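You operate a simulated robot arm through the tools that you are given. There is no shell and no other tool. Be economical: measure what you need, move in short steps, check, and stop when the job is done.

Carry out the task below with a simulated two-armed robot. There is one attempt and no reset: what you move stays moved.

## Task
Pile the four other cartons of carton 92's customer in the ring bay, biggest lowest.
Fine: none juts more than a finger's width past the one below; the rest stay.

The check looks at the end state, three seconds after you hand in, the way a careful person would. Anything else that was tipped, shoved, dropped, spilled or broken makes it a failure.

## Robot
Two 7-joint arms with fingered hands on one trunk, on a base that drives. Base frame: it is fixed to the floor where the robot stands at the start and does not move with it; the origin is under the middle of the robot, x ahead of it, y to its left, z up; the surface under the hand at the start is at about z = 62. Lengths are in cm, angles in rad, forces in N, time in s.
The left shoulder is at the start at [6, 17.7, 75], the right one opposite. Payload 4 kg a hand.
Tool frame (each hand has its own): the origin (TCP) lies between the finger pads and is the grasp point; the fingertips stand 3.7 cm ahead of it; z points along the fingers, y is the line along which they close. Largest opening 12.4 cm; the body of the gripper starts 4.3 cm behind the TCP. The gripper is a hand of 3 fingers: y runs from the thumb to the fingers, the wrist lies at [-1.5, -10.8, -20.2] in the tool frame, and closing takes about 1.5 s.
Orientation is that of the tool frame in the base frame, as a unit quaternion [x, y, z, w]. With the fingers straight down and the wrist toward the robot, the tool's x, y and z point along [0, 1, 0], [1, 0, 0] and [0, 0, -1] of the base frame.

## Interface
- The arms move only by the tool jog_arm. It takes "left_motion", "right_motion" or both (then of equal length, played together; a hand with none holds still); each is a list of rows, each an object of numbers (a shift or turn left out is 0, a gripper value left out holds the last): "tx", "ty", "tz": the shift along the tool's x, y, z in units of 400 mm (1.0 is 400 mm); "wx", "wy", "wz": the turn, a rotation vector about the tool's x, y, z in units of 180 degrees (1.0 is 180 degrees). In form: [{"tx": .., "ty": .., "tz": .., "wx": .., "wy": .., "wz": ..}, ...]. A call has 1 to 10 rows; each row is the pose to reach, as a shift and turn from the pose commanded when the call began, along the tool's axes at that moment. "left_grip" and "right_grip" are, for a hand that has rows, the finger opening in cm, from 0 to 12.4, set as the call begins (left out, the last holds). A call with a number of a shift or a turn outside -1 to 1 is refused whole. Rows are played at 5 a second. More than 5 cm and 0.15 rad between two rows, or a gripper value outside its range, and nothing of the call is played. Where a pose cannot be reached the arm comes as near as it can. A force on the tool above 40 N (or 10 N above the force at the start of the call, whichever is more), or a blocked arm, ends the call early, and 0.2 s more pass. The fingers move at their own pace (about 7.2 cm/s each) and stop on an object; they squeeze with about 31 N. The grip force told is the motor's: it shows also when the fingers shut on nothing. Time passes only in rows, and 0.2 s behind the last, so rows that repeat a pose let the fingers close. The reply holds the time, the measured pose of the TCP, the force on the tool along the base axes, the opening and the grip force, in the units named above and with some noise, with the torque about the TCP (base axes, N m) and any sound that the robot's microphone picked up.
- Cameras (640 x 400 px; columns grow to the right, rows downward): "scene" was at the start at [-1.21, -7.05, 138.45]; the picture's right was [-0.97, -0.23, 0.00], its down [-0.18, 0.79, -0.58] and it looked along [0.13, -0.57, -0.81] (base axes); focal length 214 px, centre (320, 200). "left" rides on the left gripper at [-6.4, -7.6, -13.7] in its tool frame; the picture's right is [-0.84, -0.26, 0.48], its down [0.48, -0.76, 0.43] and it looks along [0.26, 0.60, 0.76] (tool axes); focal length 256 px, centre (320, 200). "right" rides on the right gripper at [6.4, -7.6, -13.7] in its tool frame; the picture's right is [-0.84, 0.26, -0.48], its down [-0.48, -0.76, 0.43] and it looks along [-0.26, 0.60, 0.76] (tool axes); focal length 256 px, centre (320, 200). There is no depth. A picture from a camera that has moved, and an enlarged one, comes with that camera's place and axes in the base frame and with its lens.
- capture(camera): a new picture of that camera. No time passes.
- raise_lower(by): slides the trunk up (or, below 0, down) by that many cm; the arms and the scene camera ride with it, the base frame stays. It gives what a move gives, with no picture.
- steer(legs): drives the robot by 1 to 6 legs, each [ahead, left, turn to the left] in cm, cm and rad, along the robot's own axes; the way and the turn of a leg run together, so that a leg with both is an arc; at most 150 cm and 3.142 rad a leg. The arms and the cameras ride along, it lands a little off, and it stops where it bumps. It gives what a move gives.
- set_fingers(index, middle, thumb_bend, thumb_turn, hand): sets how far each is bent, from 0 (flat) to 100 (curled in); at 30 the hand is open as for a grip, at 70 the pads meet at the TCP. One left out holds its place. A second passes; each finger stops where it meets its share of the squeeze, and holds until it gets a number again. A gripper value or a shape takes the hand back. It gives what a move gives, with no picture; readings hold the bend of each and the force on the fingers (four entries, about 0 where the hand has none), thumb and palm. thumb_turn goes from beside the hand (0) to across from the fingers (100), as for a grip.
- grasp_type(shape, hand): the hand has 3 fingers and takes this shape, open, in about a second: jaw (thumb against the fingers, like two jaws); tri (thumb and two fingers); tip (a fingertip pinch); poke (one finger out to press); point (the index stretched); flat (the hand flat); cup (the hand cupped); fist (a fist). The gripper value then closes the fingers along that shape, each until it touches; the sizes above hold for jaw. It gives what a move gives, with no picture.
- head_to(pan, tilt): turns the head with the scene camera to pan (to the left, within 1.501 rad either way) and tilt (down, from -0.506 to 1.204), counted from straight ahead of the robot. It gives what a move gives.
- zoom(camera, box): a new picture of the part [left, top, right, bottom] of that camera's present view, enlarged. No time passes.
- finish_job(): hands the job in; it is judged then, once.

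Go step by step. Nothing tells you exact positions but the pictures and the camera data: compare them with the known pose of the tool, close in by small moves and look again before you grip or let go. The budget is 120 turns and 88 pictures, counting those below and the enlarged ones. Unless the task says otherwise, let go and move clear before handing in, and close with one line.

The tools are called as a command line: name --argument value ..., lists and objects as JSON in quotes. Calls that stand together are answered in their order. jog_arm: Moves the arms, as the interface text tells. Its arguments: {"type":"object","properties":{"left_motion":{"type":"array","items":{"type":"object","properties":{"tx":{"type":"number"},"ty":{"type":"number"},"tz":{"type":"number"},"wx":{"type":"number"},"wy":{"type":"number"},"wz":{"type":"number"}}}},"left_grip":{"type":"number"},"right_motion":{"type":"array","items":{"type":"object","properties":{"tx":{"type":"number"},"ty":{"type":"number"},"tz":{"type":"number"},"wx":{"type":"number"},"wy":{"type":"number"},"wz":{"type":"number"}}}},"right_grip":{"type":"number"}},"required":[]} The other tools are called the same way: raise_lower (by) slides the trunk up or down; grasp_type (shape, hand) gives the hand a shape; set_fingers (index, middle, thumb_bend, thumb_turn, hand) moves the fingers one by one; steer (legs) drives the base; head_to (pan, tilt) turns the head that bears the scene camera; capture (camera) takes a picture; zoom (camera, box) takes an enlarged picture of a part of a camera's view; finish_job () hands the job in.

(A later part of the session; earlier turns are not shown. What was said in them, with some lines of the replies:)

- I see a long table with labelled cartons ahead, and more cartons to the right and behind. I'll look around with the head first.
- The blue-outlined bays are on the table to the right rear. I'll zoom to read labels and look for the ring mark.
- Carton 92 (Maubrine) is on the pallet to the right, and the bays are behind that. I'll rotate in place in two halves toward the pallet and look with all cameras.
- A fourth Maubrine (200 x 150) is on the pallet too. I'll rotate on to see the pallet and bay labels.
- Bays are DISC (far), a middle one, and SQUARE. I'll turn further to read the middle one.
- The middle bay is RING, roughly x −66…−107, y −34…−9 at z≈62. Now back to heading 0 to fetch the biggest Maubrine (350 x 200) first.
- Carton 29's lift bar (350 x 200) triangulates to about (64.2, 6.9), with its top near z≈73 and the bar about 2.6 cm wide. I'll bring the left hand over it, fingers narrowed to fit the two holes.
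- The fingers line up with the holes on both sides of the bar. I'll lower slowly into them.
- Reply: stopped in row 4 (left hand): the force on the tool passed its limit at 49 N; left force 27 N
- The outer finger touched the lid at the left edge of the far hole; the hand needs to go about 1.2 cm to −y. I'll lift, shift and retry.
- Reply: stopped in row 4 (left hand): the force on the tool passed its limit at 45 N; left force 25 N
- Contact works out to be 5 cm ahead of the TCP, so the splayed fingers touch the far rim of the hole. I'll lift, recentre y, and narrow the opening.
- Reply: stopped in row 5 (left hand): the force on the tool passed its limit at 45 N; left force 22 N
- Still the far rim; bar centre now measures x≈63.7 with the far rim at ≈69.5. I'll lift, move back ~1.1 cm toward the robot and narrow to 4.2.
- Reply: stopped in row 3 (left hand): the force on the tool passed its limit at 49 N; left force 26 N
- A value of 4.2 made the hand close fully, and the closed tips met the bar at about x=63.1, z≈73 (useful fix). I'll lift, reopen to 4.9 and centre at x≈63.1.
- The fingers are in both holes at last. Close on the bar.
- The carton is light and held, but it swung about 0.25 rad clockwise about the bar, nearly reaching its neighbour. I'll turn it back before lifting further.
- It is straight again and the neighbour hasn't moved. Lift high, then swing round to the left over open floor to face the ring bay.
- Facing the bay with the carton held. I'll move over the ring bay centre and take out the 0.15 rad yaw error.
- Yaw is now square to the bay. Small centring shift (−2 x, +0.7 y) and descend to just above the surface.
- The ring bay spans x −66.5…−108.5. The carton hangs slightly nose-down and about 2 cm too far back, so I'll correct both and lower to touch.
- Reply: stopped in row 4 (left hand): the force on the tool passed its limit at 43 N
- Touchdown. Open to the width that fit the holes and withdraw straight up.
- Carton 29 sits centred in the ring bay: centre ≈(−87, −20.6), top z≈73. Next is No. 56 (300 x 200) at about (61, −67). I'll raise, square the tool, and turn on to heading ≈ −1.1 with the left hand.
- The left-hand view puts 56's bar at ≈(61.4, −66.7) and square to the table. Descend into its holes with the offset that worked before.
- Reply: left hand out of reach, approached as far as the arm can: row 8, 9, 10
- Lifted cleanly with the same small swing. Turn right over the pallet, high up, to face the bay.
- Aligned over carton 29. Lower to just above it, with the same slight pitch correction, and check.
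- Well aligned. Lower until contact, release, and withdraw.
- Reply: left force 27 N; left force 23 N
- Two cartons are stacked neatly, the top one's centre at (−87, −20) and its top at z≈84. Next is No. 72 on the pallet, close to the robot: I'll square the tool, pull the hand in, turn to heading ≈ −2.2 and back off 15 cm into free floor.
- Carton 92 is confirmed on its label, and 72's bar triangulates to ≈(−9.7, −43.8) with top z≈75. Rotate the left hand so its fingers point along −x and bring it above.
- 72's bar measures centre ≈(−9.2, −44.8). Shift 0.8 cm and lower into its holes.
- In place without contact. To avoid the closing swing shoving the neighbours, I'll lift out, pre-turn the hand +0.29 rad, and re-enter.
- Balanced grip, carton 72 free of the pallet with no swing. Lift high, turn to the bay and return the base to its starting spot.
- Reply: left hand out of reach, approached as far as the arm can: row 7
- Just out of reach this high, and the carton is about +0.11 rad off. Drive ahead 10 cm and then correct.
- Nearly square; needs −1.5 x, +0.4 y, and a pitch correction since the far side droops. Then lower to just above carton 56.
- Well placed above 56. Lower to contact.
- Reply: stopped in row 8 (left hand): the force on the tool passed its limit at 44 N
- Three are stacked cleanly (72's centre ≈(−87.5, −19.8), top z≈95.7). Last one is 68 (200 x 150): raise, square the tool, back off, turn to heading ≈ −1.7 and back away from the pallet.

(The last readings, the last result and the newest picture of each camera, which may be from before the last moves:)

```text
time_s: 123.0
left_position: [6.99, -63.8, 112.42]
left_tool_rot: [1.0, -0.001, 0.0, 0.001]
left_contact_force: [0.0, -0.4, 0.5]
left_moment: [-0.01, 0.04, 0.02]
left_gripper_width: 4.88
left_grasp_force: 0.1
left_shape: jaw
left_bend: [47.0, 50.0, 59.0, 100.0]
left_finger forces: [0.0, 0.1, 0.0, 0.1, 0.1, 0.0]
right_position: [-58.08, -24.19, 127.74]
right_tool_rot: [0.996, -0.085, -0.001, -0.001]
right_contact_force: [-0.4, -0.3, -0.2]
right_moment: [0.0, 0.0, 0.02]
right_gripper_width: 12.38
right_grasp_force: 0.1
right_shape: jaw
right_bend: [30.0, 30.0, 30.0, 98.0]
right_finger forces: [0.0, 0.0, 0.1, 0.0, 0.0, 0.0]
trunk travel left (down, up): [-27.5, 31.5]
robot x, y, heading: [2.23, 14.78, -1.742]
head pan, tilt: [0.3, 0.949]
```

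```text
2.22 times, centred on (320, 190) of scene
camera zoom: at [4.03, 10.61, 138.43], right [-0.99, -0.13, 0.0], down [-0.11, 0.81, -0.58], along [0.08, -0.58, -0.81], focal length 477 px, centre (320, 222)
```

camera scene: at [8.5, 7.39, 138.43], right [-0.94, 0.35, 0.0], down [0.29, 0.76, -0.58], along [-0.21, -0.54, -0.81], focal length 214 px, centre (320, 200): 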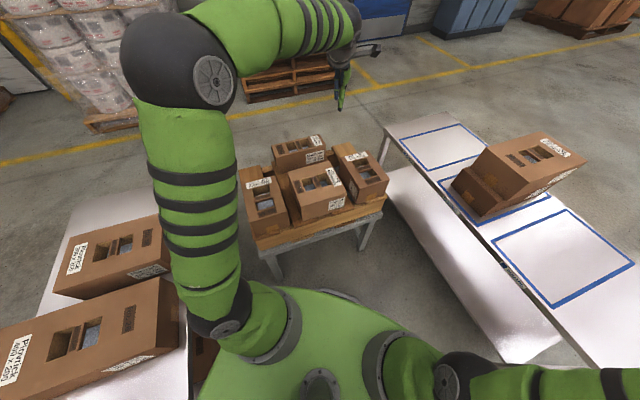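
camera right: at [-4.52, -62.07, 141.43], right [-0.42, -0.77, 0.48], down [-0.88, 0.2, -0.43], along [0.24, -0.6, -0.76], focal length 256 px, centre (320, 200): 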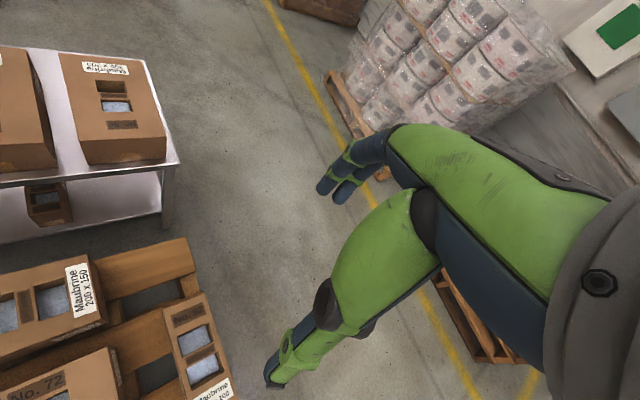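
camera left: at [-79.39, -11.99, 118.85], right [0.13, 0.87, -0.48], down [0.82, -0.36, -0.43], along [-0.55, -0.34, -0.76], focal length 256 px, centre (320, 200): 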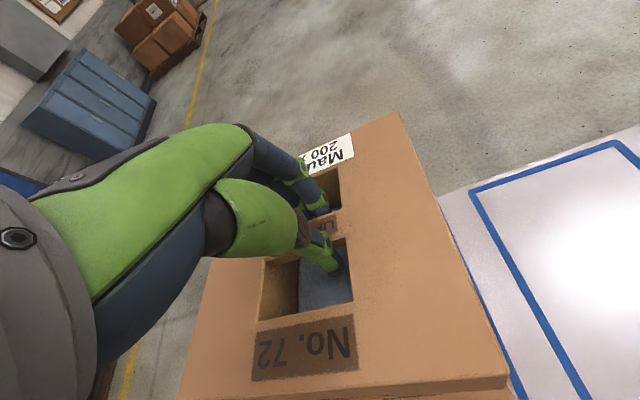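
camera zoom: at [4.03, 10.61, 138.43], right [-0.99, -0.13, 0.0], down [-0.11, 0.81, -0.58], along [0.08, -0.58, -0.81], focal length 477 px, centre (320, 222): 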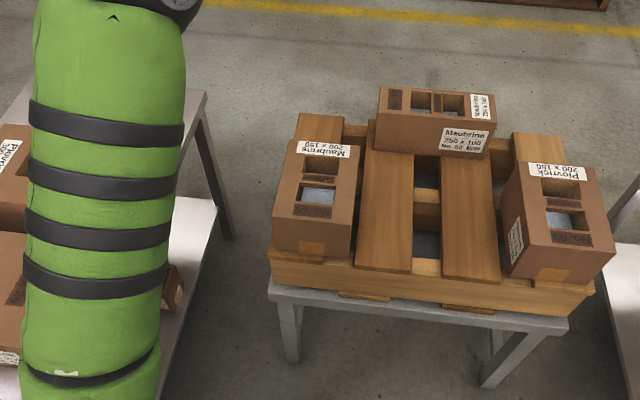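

68's bar is near (11.6, −44). Bring the hand above it.

jog_arm --left_motion '[{"tx": 0.015, "ty": -0.074, "tz": 0.05}, {"tx": 0.03, "ty": -0.147, "tz": 0.12}, {"tx": 0.045, "ty": -0.22, "tz": 0.19}, {"tx": 0.06, "ty": -0.294, "tz": 0.26}, {"tx": 0.075, "ty": -0.368, "tz": 0.34}, {"tx": 0.09, "ty": -0.44, "tz": 0.41}, {"tx": 0.105, "ty": -0.515, "tz": 0.485}]'

zoom --camera "left" --box '[260, 170, 500, 390]'

```text
time_s: 124.7
left_position: [11.26, -43.28, 93.13]
left_tool_rot: [1.0, -0.001, 0.001, 0.001]
left_contact_force: [0.1, 0.0, -0.6]
left_moment: [0.0, 0.03, 0.04]
left_gripper_width: 4.89
left_grasp_force: 0.1
left_shape: jaw
left_bend: [47.0, 50.0, 59.0, 100.0]
left_finger forces: [0.0, 0.0, 0.0, 0.0, 0.0, 0.1]
right_position: [-58.1, -24.22, 127.81]
right_tool_rot: [0.996, -0.084, 0.001, -0.001]
right_contact_force: [0.6, 0.6, -0.1]
right_moment: [0.03, -0.02, 0.0]
right_gripper_width: 12.38
right_grasp_force: 0.1
right_shape: jaw
right_bend: [30.0, 30.0, 30.0, 98.0]
right_finger forces: [0.0, 0.0, 0.0, 0.1, 0.1, 0.0]
trunk travel left (down, up): [-27.5, 31.5]
robot x, y, heading: [2.6, 14.55, -1.736]
head pan, tilt: [0.3, 0.949]
```

```text
1.82 times, centred on (380, 280) of left
camera zoom: at [4.85, -35.68, 106.7], right [-0.84, 0.26, -0.48], down [0.48, 0.76, -0.44], along [0.25, -0.6, -0.76], focal length 465 px, centre (211, 54)
```

zoom: 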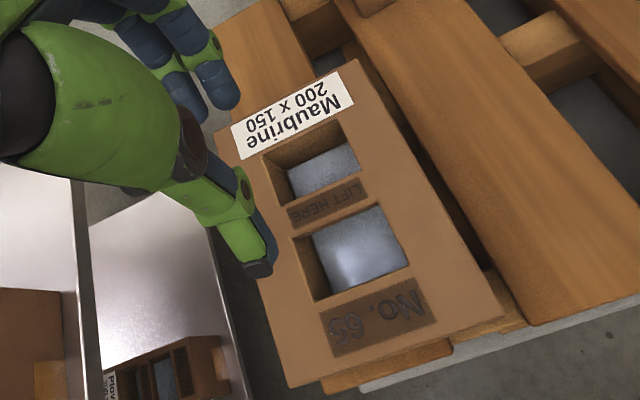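

68/65's holes are clear in view; the bar is centred at ≈(10.95, −44.3). Align with a +0.2 rad pre-turn and lower in.

jog_arm --left_motion '[{"tx": -0.0215, "ty": 0.0155, "tz": 0.08, "wz": -0.032}, {"tx": -0.0215, "ty": 0.0155, "tz": 0.18, "wz": -0.064}, {"tx": -0.0215, "ty": 0.0155, "tz": 0.28, "wz": -0.064}, {"tx": -0.0215, "ty": 0.0155, "tz": 0.34, "wz": -0.064}, {"tx": -0.0215, "ty": 0.0155, "tz": 0.38, "wz": -0.064}, {"tx": -0.0215, "ty": 0.0155, "tz": 0.41, "wz": -0.064}, {"tx": -0.0215, "ty": 0.0155, "tz": 0.44, "wz": -0.064}, {"tx": -0.0215, "ty": 0.0155, "tz": 0.4635, "wz": -0.064}]'

capture --camera "left"

```text
time_s: 126.4
left_position: [10.11, -44.61, 75.85]
left_tool_rot: [0.995, 0.102, -0.002, 0.011]
left_contact_force: [3.2, -3.7, 23.6]
left_moment: [-0.52, -0.38, 0.0]
left_gripper_width: 5.0
left_grasp_force: 0.0
left_shape: jaw
left_bend: [47.0, 50.0, 59.0, 100.0]
left_finger forces: [0.1, 23.6, 0.0, 0.0, 0.1, 0.0]
right_position: [-58.06, -24.18, 127.83]
right_tool_rot: [0.996, -0.085, 0.0, 0.0]
right_contact_force: [-0.3, 0.2, -0.3]
right_moment: [0.03, -0.01, -0.01]
right_gripper_width: 12.36
right_grasp_force: 0.0
right_shape: jaw
right_bend: [30.0, 30.0, 30.0, 98.0]
right_finger forces: [0.0, 0.0, 0.1, 0.1, 0.0, 0.0]
trunk travel left (down, up): [-27.5, 31.5]
robot x, y, heading: [2.4, 14.7, -1.74]
head pan, tilt: [0.3, 0.949]
stopped in row 8 (left hand): the force on the tool passed its limit at 47 N (the readings are from after the stop); the commanded pose is now the measured one
```

```text
11 pictures are left
camera left: at [2.43, -38.11, 89.29], right [-0.87, 0.07, -0.48], down [0.32, 0.83, -0.45], along [0.37, -0.55, -0.75], focal length 256 px, centre (320, 200)
```

left: 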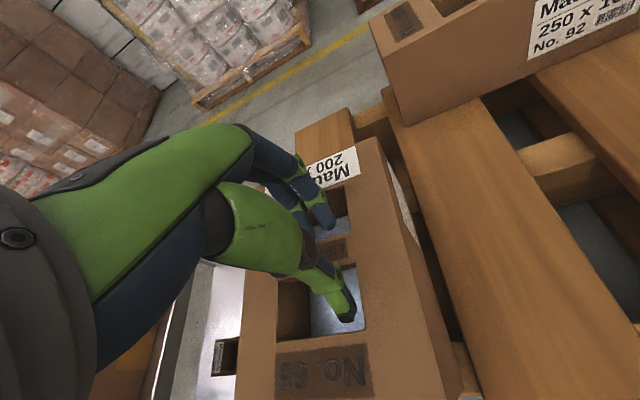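

The middle finger sat on the bar's far edge; it needs a bit more toward −y. Lift, correct and retry.

jog_arm --left_motion '[{"tz": -0.04, "wx": 0.0069, "wy": 0.002}, {"ty": 0.0115, "tz": -0.08, "wx": 0.0069, "wy": 0.002}, {"ty": 0.0115, "tz": -0.04, "wx": 0.0069, "wy": 0.002}, {"ty": 0.0115, "tz": -0.015, "wx": 0.0069, "wy": 0.002}, {"ty": 0.0115, "tz": 0.005, "wx": 0.0069, "wy": 0.002}, {"ty": 0.0115, "tz": 0.02, "wx": 0.0069, "wy": 0.002}, {"ty": 0.0115, "tz": 0.03, "wx": 0.0069, "wy": 0.002}]'

```text
time_s: 128.0
left_position: [10.35, -44.75, 74.26]
left_tool_rot: [0.995, 0.1, 0.001, -0.005]
left_contact_force: [0.6, 0.7, -0.3]
left_moment: [-0.01, -0.03, 0.03]
left_gripper_width: 4.87
left_grasp_force: 0.1
left_shape: jaw
left_bend: [47.0, 50.0, 59.0, 100.0]
left_finger forces: [0.0, 0.8, 0.0, 0.0, 0.0, 0.1]
right_position: [-58.12, -24.24, 127.83]
right_tool_rot: [0.996, -0.085, 0.0, -0.001]
right_contact_force: [0.8, -0.1, 0.2]
right_moment: [0.01, 0.01, 0.01]
right_gripper_width: 12.37
right_grasp_force: 0.1
right_shape: jaw
right_bend: [30.0, 30.0, 30.0, 98.0]
right_finger forces: [0.1, 0.0, 0.1, 0.0, 0.0, 0.0]
trunk travel left (down, up): [-27.5, 31.5]
robot x, y, heading: [2.3, 14.82, -1.74]
head pan, tilt: [0.3, 0.949]
```

It went in freely. Close and lift slightly.

jog_arm --left_motion '[{"tz": 0.0}, {"tz": 0.0}, {"tz": 0.0}, {"tz": 0.0}, {"tz": 0.0}, {"tz": 0.0}, {"tz": 0.0}, {"tz": 0.0}]' --left_grip 0

jog_arm --left_motion '[{"tz": -0.02}, {"tz": -0.05}]'

capture --camera "left"

```text
time_s: 129.8
left_position: [10.34, -44.84, 74.27]
left_tool_rot: [0.995, 0.101, 0.002, -0.004]
left_contact_force: [-0.3, -0.4, 0.6]
left_moment: [-0.09, 0.04, -0.05]
left_gripper_width: 2.21
left_grasp_force: 31.1
left_shape: jaw
left_bend: [60.0, 61.0, 63.0, 100.0]
left_finger forces: [21.1, 10.5, 0.0, 0.0, 33.4, 0.0]
right_position: [-58.13, -24.2, 127.76]
right_tool_rot: [0.997, -0.083, 0.0, -0.001]
right_contact_force: [0.0, 0.6, 0.1]
right_moment: [-0.03, -0.03, -0.01]
right_gripper_width: 12.36
right_grasp_force: 0.0
right_shape: jaw
right_bend: [30.0, 30.0, 30.0, 98.0]
right_finger forces: [0.0, 0.0, 0.0, 0.0, 0.0, 0.0]
trunk travel left (down, up): [-27.5, 31.5]
robot x, y, heading: [2.42, 14.54, -1.741]
head pan, tilt: [0.3, 0.949]
```

```text
time_s: 130.4
left_position: [10.37, -44.8, 76.28]
left_tool_rot: [0.995, 0.1, 0.001, -0.004]
left_contact_force: [0.0, 0.9, -1.5]
left_moment: [0.02, 0.03, 0.01]
left_gripper_width: 2.13
left_grasp_force: 31.1
left_shape: jaw
left_bend: [60.0, 61.0, 63.0, 100.0]
left_finger forces: [23.4, 12.2, 0.1, 0.0, 35.9, 0.0]
right_position: [-58.06, -24.26, 127.83]
right_tool_rot: [0.996, -0.084, 0.001, -0.001]
right_contact_force: [-0.7, -0.2, 0.8]
right_moment: [-0.04, -0.02, 0.0]
right_gripper_width: 12.36
right_grasp_force: 0.0
right_shape: jaw
right_bend: [30.0, 30.0, 30.0, 98.0]
right_finger forces: [0.0, 0.0, 0.0, 0.0, 0.0, 0.0]
trunk travel left (down, up): [-27.5, 31.5]
robot x, y, heading: [2.62, 14.8, -1.737]
head pan, tilt: [0.3, 0.949]
```

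```text
10 pictures are left
camera left: at [2.5, -38.76, 89.91], right [-0.87, 0.09, -0.48], down [0.32, 0.85, -0.43], along [0.37, -0.53, -0.76], focal length 256 px, centre (320, 200)
```

left: 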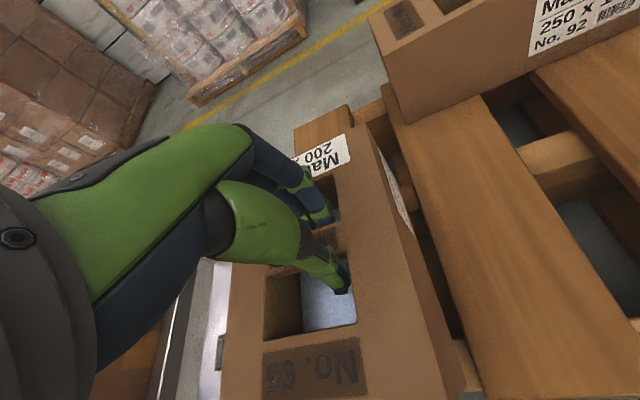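

Secure and straight. Lift, raise the trunk 10 cm for reach, turn to the bay and move up to it.

jog_arm --left_motion '[{"tz": -0.09}, {"tz": -0.19}, {"tz": -0.29}, {"tz": -0.39}, {"tz": -0.49}, {"tz": -0.59}, {"tz": -0.69}]'

raise_lower --by 11

steer --legs '[[0, 0, -1.38], [12.4, 14.7, 0]]'

head_to --pan 0.2 --tilt 0.85

```text
time_s: 132.0
left_position: [10.19, -45.08, 104.09]
left_tool_rot: [0.995, 0.1, 0.001, -0.004]
left_contact_force: [0.5, 0.3, -2.4]
left_moment: [0.01, -0.01, 0.01]
left_gripper_width: 2.07
left_grasp_force: 31.3
left_shape: jaw
left_bend: [60.0, 61.0, 64.0, 100.0]
left_finger forces: [23.6, 12.2, 0.0, 0.0, 36.2, 0.0]
right_position: [-58.16, -24.14, 127.77]
right_tool_rot: [0.996, -0.084, 0.0, 0.0]
right_contact_force: [1.0, -0.2, 0.1]
right_moment: [0.0, -0.02, -0.02]
right_gripper_width: 12.39
right_grasp_force: 0.0
right_shape: jaw
right_bend: [30.0, 30.0, 30.0, 98.0]
right_finger forces: [0.0, 0.1, 0.0, 0.1, 0.1, 0.0]
trunk travel left (down, up): [-27.5, 31.5]
robot x, y, heading: [2.03, 15.11, -1.738]
head pan, tilt: [0.3, 0.949]
```

```text
time_s: 133.4
left_position: [10.22, -45.09, 114.93]
left_tool_rot: [0.995, 0.1, 0.001, -0.005]
left_contact_force: [-0.1, -0.7, -1.8]
left_moment: [0.02, 0.02, 0.01]
left_gripper_width: 2.07
left_grasp_force: 30.8
left_shape: jaw
left_bend: [60.0, 61.0, 64.0, 100.0]
left_finger forces: [23.6, 12.2, 0.1, 0.0, 36.2, 0.1]
right_position: [-58.08, -24.21, 138.74]
right_tool_rot: [0.996, -0.085, -0.001, -0.001]
right_contact_force: [-0.7, -0.6, -0.5]
right_moment: [0.03, -0.01, 0.03]
right_gripper_width: 12.39
right_grasp_force: 0.0
right_shape: jaw
right_bend: [30.0, 30.0, 30.0, 98.0]
right_finger forces: [0.1, 0.1, 0.0, 0.0, 0.0, 0.1]
trunk travel left (down, up): [-38.5, 20.5]
robot x, y, heading: [2.37, 14.78, -1.74]
head pan, tilt: [0.3, 0.949]
```

```text
time_s: 138.3
left_position: [-66.06, -20.61, 115.02]
left_tool_rot: [0.837, -0.546, 0.004, -0.003]
left_contact_force: [-0.6, -0.1, -2.5]
left_moment: [0.05, -0.04, 0.0]
left_gripper_width: 2.02
left_grasp_force: 31.2
left_shape: jaw
left_bend: [60.0, 61.0, 64.0, 100.0]
left_finger forces: [23.2, 11.9, 0.0, 0.0, 35.6, 0.0]
right_position: [-60.09, 50.62, 138.81]
right_tool_rot: [0.722, -0.692, 0.001, -0.001]
right_contact_force: [0.0, -1.1, 0.3]
right_moment: [0.0, -0.01, -0.02]
right_gripper_width: 12.37
right_grasp_force: 0.1
right_shape: jaw
right_bend: [30.0, 30.0, 30.0, 98.0]
right_finger forces: [0.0, 0.1, 0.1, 0.0, 0.1, 0.0]
trunk travel left (down, up): [-38.5, 20.5]
robot x, y, heading: [-9.22, -0.28, -3.099]
head pan, tilt: [0.3, 0.949]
```

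```text
time_s: 139.0
left_position: [-65.99, -20.64, 114.98]
left_tool_rot: [0.837, -0.547, 0.003, -0.003]
left_contact_force: [0.8, -0.7, -3.1]
left_moment: [0.01, -0.01, 0.03]
left_gripper_width: 2.04
left_grasp_force: 31.6
left_shape: jaw
left_bend: [60.0, 61.0, 64.0, 100.0]
left_finger forces: [23.2, 12.1, 0.1, 0.0, 35.9, 0.1]
right_position: [-60.03, 50.57, 138.74]
right_tool_rot: [0.722, -0.692, 0.001, -0.001]
right_contact_force: [0.5, -0.1, 0.0]
right_moment: [0.01, 0.01, 0.03]
right_gripper_width: 12.38
right_grasp_force: 0.1
right_shape: jaw
right_bend: [30.0, 30.0, 30.0, 98.0]
right_finger forces: [0.0, 0.0, 0.0, 0.0, 0.0, 0.1]
trunk travel left (down, up): [-38.5, 20.5]
robot x, y, heading: [-9.21, -0.42, -3.095]
head pan, tilt: [0.201, 0.85]
```

jog_arm --left_motion '[{"tx": -0.049, "ty": 0.094, "wz": 0.012}, {"tx": -0.098, "ty": 0.189, "wz": 0.024}, {"tx": -0.147, "ty": 0.283, "wz": 0.036}, {"tx": -0.196, "ty": 0.377, "wz": 0.048}, {"tx": -0.2446, "ty": 0.4715, "wz": 0.06}]'

zoom --camera "scene" --box '[240, 60, 400, 250]'

capture --camera "left"

```text
time_s: 140.2
left_position: [-87.4, -19.11, 114.74]
left_tool_rot: [0.781, -0.624, 0.005, -0.003]
left_contact_force: [-0.2, 0.2, -2.9]
left_moment: [0.04, -0.02, -0.01]
left_gripper_width: 2.02
left_grasp_force: 30.8
left_shape: jaw
left_bend: [60.0, 61.0, 64.0, 100.0]
left_finger forces: [23.7, 11.7, 0.0, 0.0, 36.1, 0.0]
right_position: [-60.19, 50.71, 138.63]
right_tool_rot: [0.723, -0.691, 0.001, -0.001]
right_contact_force: [-0.6, 0.2, 0.2]
right_moment: [0.02, -0.03, -0.02]
right_gripper_width: 12.36
right_grasp_force: 0.1
right_shape: jaw
right_bend: [30.0, 30.0, 30.0, 98.0]
right_finger forces: [0.0, 0.0, 0.0, 0.0, 0.0, 0.0]
trunk travel left (down, up): [-38.5, 20.5]
robot x, y, heading: [-9.01, -0.7, -3.099]
head pan, tilt: [0.201, 0.85]
```

```text
2.11 times, centred on (320, 155) of scene
camera zoom: at [-13.72, -2.03, 150.17], right [-0.24, 0.97, 0.0], down [0.73, 0.18, -0.66], along [-0.64, -0.16, -0.75], focal length 452 px, centre (320, 295)
```

zoom: 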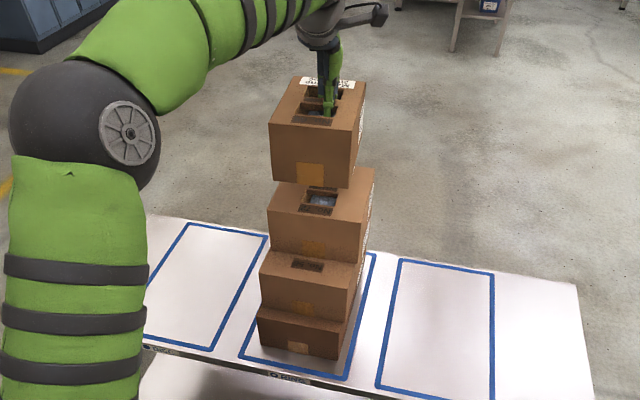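

```text
8 pictures are left
camera left: at [-81.54, -11.29, 128.37], right [0.07, 0.87, -0.48], down [0.85, -0.3, -0.43], along [-0.52, -0.38, -0.77], focal length 256 px, centre (320, 200)
```

left: 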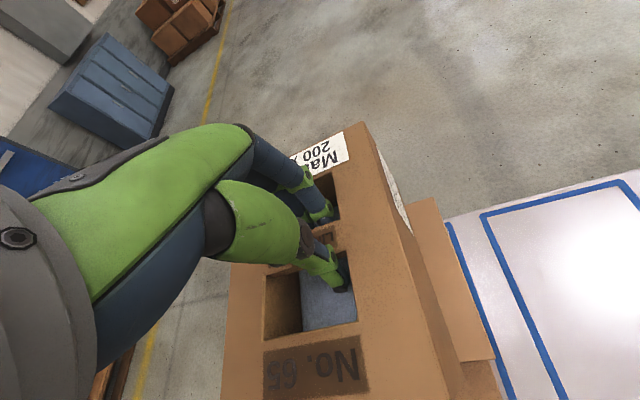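

Nearly there: small shift and yaw trim, then lower to just above carton 72.

jog_arm --left_motion '[{"tx": -0.006, "ty": 0.014, "tz": 0.03, "wz": 0.008}, {"tx": -0.0115, "ty": 0.028, "tz": 0.07, "wz": 0.015}, {"tx": -0.0115, "ty": 0.028, "tz": 0.11, "wz": 0.015}, {"tx": -0.0115, "ty": 0.028, "tz": 0.145, "wz": 0.015}]'

zoom --camera "scene" --box '[270, 80, 400, 210]'

```text
time_s: 141.2
left_position: [-88.4, -19.04, 108.92]
left_tool_rot: [0.767, -0.642, 0.004, -0.003]
left_contact_force: [0.2, 0.3, -2.4]
left_moment: [0.03, 0.01, -0.03]
left_gripper_width: 2.02
left_grasp_force: 31.3
left_shape: jaw
left_bend: [60.0, 61.0, 64.0, 100.0]
left_finger forces: [23.7, 12.1, 0.0, 0.1, 36.5, 0.0]
right_position: [-60.09, 50.6, 138.64]
right_tool_rot: [0.722, -0.692, 0.0, -0.001]
right_contact_force: [-1.3, 0.0, -0.6]
right_moment: [0.03, -0.01, 0.01]
right_gripper_width: 12.36
right_grasp_force: 0.1
right_shape: jaw
right_bend: [30.0, 30.0, 30.0, 98.0]
right_finger forces: [0.0, 0.0, 0.0, 0.0, 0.0, 0.1]
trunk travel left (down, up): [-38.5, 20.5]
robot x, y, heading: [-9.16, -0.42, -3.1]
head pan, tilt: [0.201, 0.85]
```

```text
3.08 times, centred on (335, 145) of scene
camera zoom: at [-13.64, -2.05, 150.18], right [-0.24, 0.97, 0.0], down [0.73, 0.18, -0.66], along [-0.64, -0.16, -0.75], focal length 660 px, centre (274, 369)
```

zoom: 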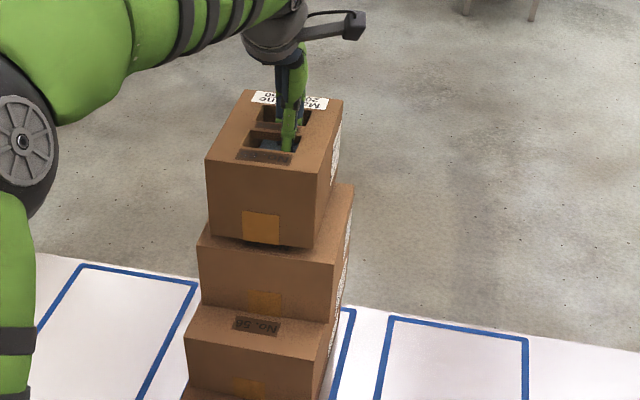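

Edges line up with 72 on every side. Lower to contact and release.

jog_arm --left_motion '[{"tz": 0.015}, {"tz": 0.03}, {"tz": 0.042}, {"tz": 0.054}, {"tz": 0.066}, {"tz": 0.078}, {"tz": 0.09}]'

```text
time_s: 142.8
left_position: [-88.19, -18.82, 105.92]
left_tool_rot: [0.767, -0.642, 0.001, 0.0]
left_contact_force: [10.8, 1.8, 32.9]
left_moment: [0.05, 0.22, 0.02]
left_gripper_width: 1.66
left_grasp_force: 31.1
left_shape: jaw
left_bend: [63.0, 73.0, 65.0, 100.0]
left_finger forces: [19.2, 3.7, 0.0, 0.1, 39.0, 0.1]
right_position: [-59.64, 50.73, 138.93]
right_tool_rot: [0.722, -0.692, -0.001, 0.001]
right_contact_force: [0.9, -0.1, -0.3]
right_moment: [-0.03, -0.04, -0.02]
right_gripper_width: 12.37
right_grasp_force: 0.0
right_shape: jaw
right_bend: [30.0, 30.0, 30.0, 98.0]
right_finger forces: [0.1, 0.1, 0.0, 0.0, 0.1, 0.1]
trunk travel left (down, up): [-38.5, 20.5]
robot x, y, heading: [-9.06, -0.23, -3.096]
head pan, tilt: [0.201, 0.85]
```

jog_arm --left_motion '[{"tz": -0.012}]'

jog_arm --left_motion '[{"tz": -0.003}, {"tz": -0.003}, {"tz": -0.003}, {"tz": -0.003}, {"tz": -0.003}, {"tz": -0.003}]' --left_grip 4.9

zoom --camera "scene" --box '[270, 80, 400, 210]'

```text
time_s: 143.2
left_position: [-88.04, -19.01, 105.9]
left_tool_rot: [0.767, -0.641, 0.004, -0.002]
left_contact_force: [9.2, 2.0, 21.3]
left_moment: [0.09, 0.12, 0.01]
left_gripper_width: 1.66
left_grasp_force: 31.3
left_shape: jaw
left_bend: [63.0, 73.0, 65.0, 100.0]
left_finger forces: [20.5, 4.7, 0.1, 0.0, 37.8, 0.0]
right_position: [-59.76, 50.63, 138.75]
right_tool_rot: [0.721, -0.692, -0.001, -0.001]
right_contact_force: [-0.5, -0.4, -0.3]
right_moment: [0.02, 0.0, -0.01]
right_gripper_width: 12.35
right_grasp_force: 0.0
right_shape: jaw
right_bend: [30.0, 30.0, 30.0, 98.0]
right_finger forces: [0.0, 0.0, 0.1, 0.0, 0.0, 0.0]
trunk travel left (down, up): [-38.5, 20.5]
robot x, y, heading: [-9.22, -0.16, -3.095]
head pan, tilt: [0.201, 0.85]
```

```text
time_s: 144.6
left_position: [-88.52, -18.93, 105.92]
left_tool_rot: [0.767, -0.641, 0.003, -0.004]
left_contact_force: [-0.9, -0.8, 0.5]
left_moment: [0.0, 0.04, -0.04]
left_gripper_width: 4.8
left_grasp_force: 0.0
left_shape: jaw
left_bend: [47.0, 50.0, 59.0, 100.0]
left_finger forces: [0.0, 0.0, 0.1, 0.0, 0.9, 0.0]
right_position: [-60.09, 50.68, 138.75]
right_tool_rot: [0.722, -0.692, 0.001, 0.0]
right_contact_force: [0.3, -1.2, 0.4]
right_moment: [0.02, -0.02, -0.02]
right_gripper_width: 12.35
right_grasp_force: 0.0
right_shape: jaw
right_bend: [30.0, 30.0, 30.0, 98.0]
right_finger forces: [0.0, 0.0, 0.0, 0.1, 0.1, 0.0]
trunk travel left (down, up): [-38.5, 20.5]
robot x, y, heading: [-8.81, -0.45, -3.099]
head pan, tilt: [0.201, 0.85]
```

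```text
3.08 times, centred on (335, 145) of scene
camera zoom: at [-13.61, -2.05, 150.18], right [-0.24, 0.97, 0.0], down [0.73, 0.18, -0.66], along [-0.64, -0.16, -0.75], focal length 660 px, centre (274, 369)
```

zoom: 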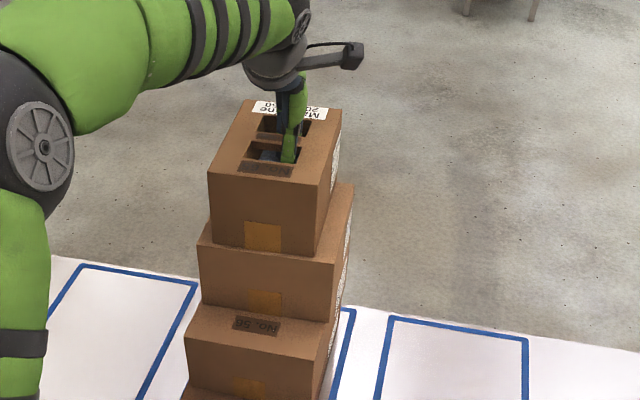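

The top carton is seated. Withdraw straight up, drive back, and verify.

jog_arm --left_motion '[{"tz": -0.03}, {"tz": -0.06}, {"tz": -0.1}, {"tz": -0.18}, {"tz": -0.28}, {"tz": -0.36}]'

steer --legs '[[-9, 0, 0], [-15, 0, 0]]'

head_to --pan 0.25 --tilt 0.7

capture --camera "scene"

zoom --camera "scene" --box '[230, 90, 390, 230]'

```text
time_s: 146.0
left_position: [-88.43, -18.97, 120.41]
left_tool_rot: [0.767, -0.641, 0.004, -0.004]
left_contact_force: [-0.1, 0.1, 0.4]
left_moment: [0.01, -0.04, 0.02]
left_gripper_width: 4.88
left_grasp_force: 0.0
left_shape: jaw
left_bend: [47.0, 50.0, 59.0, 100.0]
left_finger forces: [0.1, 0.0, 0.1, 0.1, 0.0, 0.1]
right_position: [-59.99, 50.59, 138.76]
right_tool_rot: [0.722, -0.692, 0.001, 0.0]
right_contact_force: [0.2, 0.0, -1.0]
right_moment: [0.0, 0.04, 0.03]
right_gripper_width: 12.37
right_grasp_force: 0.1
right_shape: jaw
right_bend: [30.0, 30.0, 30.0, 98.0]
right_finger forces: [0.1, 0.0, 0.0, 0.0, 0.1, 0.1]
trunk travel left (down, up): [-38.5, 20.5]
robot x, y, heading: [-8.84, -0.41, -3.103]
head pan, tilt: [0.201, 0.85]
```

```text
time_s: 148.1
left_position: [-64.37, -18.03, 120.5]
left_tool_rot: [0.767, -0.642, 0.003, -0.002]
left_contact_force: [-0.5, 0.1, 0.2]
left_moment: [0.03, 0.04, 0.0]
left_gripper_width: 4.87
left_grasp_force: 0.0
left_shape: jaw
left_bend: [47.0, 50.0, 59.0, 100.0]
left_finger forces: [0.0, 0.1, 0.0, 0.0, 0.0, 0.0]
right_position: [-36.08, 51.67, 138.87]
right_tool_rot: [0.722, -0.692, -0.001, 0.001]
right_contact_force: [0.2, 0.9, -0.8]
right_moment: [-0.02, 0.05, 0.01]
right_gripper_width: 12.39
right_grasp_force: 0.0
right_shape: jaw
right_bend: [30.0, 30.0, 30.0, 98.0]
right_finger forces: [0.1, 0.0, 0.1, 0.0, 0.0, 0.0]
trunk travel left (down, up): [-38.5, 20.5]
robot x, y, heading: [14.51, 0.63, -3.098]
head pan, tilt: [0.201, 0.85]
```

```text
time_s: 148.8
left_position: [-64.48, -18.1, 120.49]
left_tool_rot: [0.767, -0.642, 0.004, -0.003]
left_contact_force: [-0.3, -0.3, -0.4]
left_moment: [-0.02, 0.03, 0.02]
left_gripper_width: 4.89
left_grasp_force: 0.1
left_shape: jaw
left_bend: [47.0, 50.0, 59.0, 100.0]
left_finger forces: [0.0, 0.1, 0.0, 0.1, 0.0, 0.0]
right_position: [-36.05, 51.61, 138.68]
right_tool_rot: [0.722, -0.692, 0.001, -0.001]
right_contact_force: [0.3, 0.4, -0.1]
right_moment: [-0.01, -0.01, -0.01]
right_gripper_width: 12.36
right_grasp_force: 0.1
right_shape: jaw
right_bend: [30.0, 30.0, 30.0, 98.0]
right_finger forces: [0.0, 0.1, 0.1, 0.2, 0.0, 0.0]
trunk travel left (down, up): [-38.5, 20.5]
robot x, y, heading: [14.8, 0.59, -3.102]
head pan, tilt: [0.25, 0.7]
```

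```text
5 pictures are left
camera scene: at [9.82, -1.58, 151.4], right [-0.29, 0.96, 0.0], down [0.62, 0.19, -0.76], along [-0.73, -0.22, -0.64], focal length 214 px, centre (320, 200)
```

scene: 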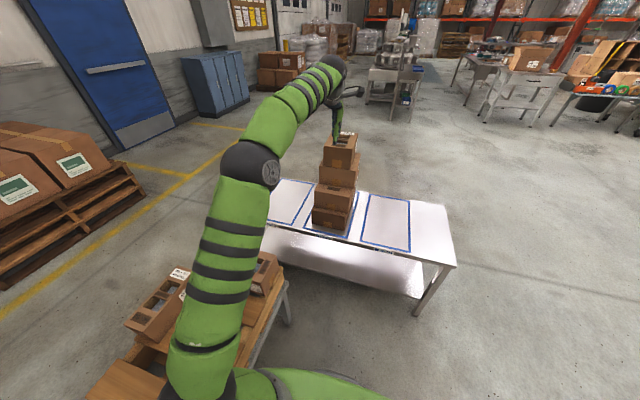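

```text
2.86 times, centred on (310, 160) of scene
camera zoom: at [9.82, -1.58, 151.4], right [-0.29, 0.96, 0.0], down [0.62, 0.19, -0.76], along [-0.73, -0.22, -0.64], focal length 613 px, centre (349, 314)
```

zoom: 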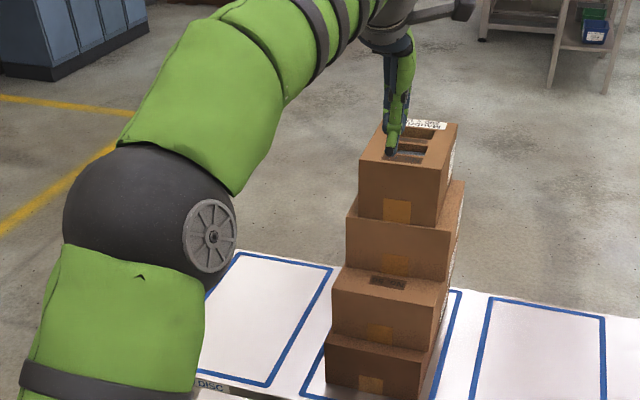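

All four cartons (29, 56, 72, 65) stand flush in the ring bay, biggest at the bottom. The hand is clear and everything else is untouched, so I'm handing in.

finish_job

```text
The job is handed in.
```

I piled carton 92's customer's (Maubrine) four other cartons in the ring bay. From the bottom up they are 350 x 200, 300 x 200, 200 x 200 and 200 x 150. In the last picture each carton sits within about 1 cm of the edges of the one below, and I saw nothing else moved.
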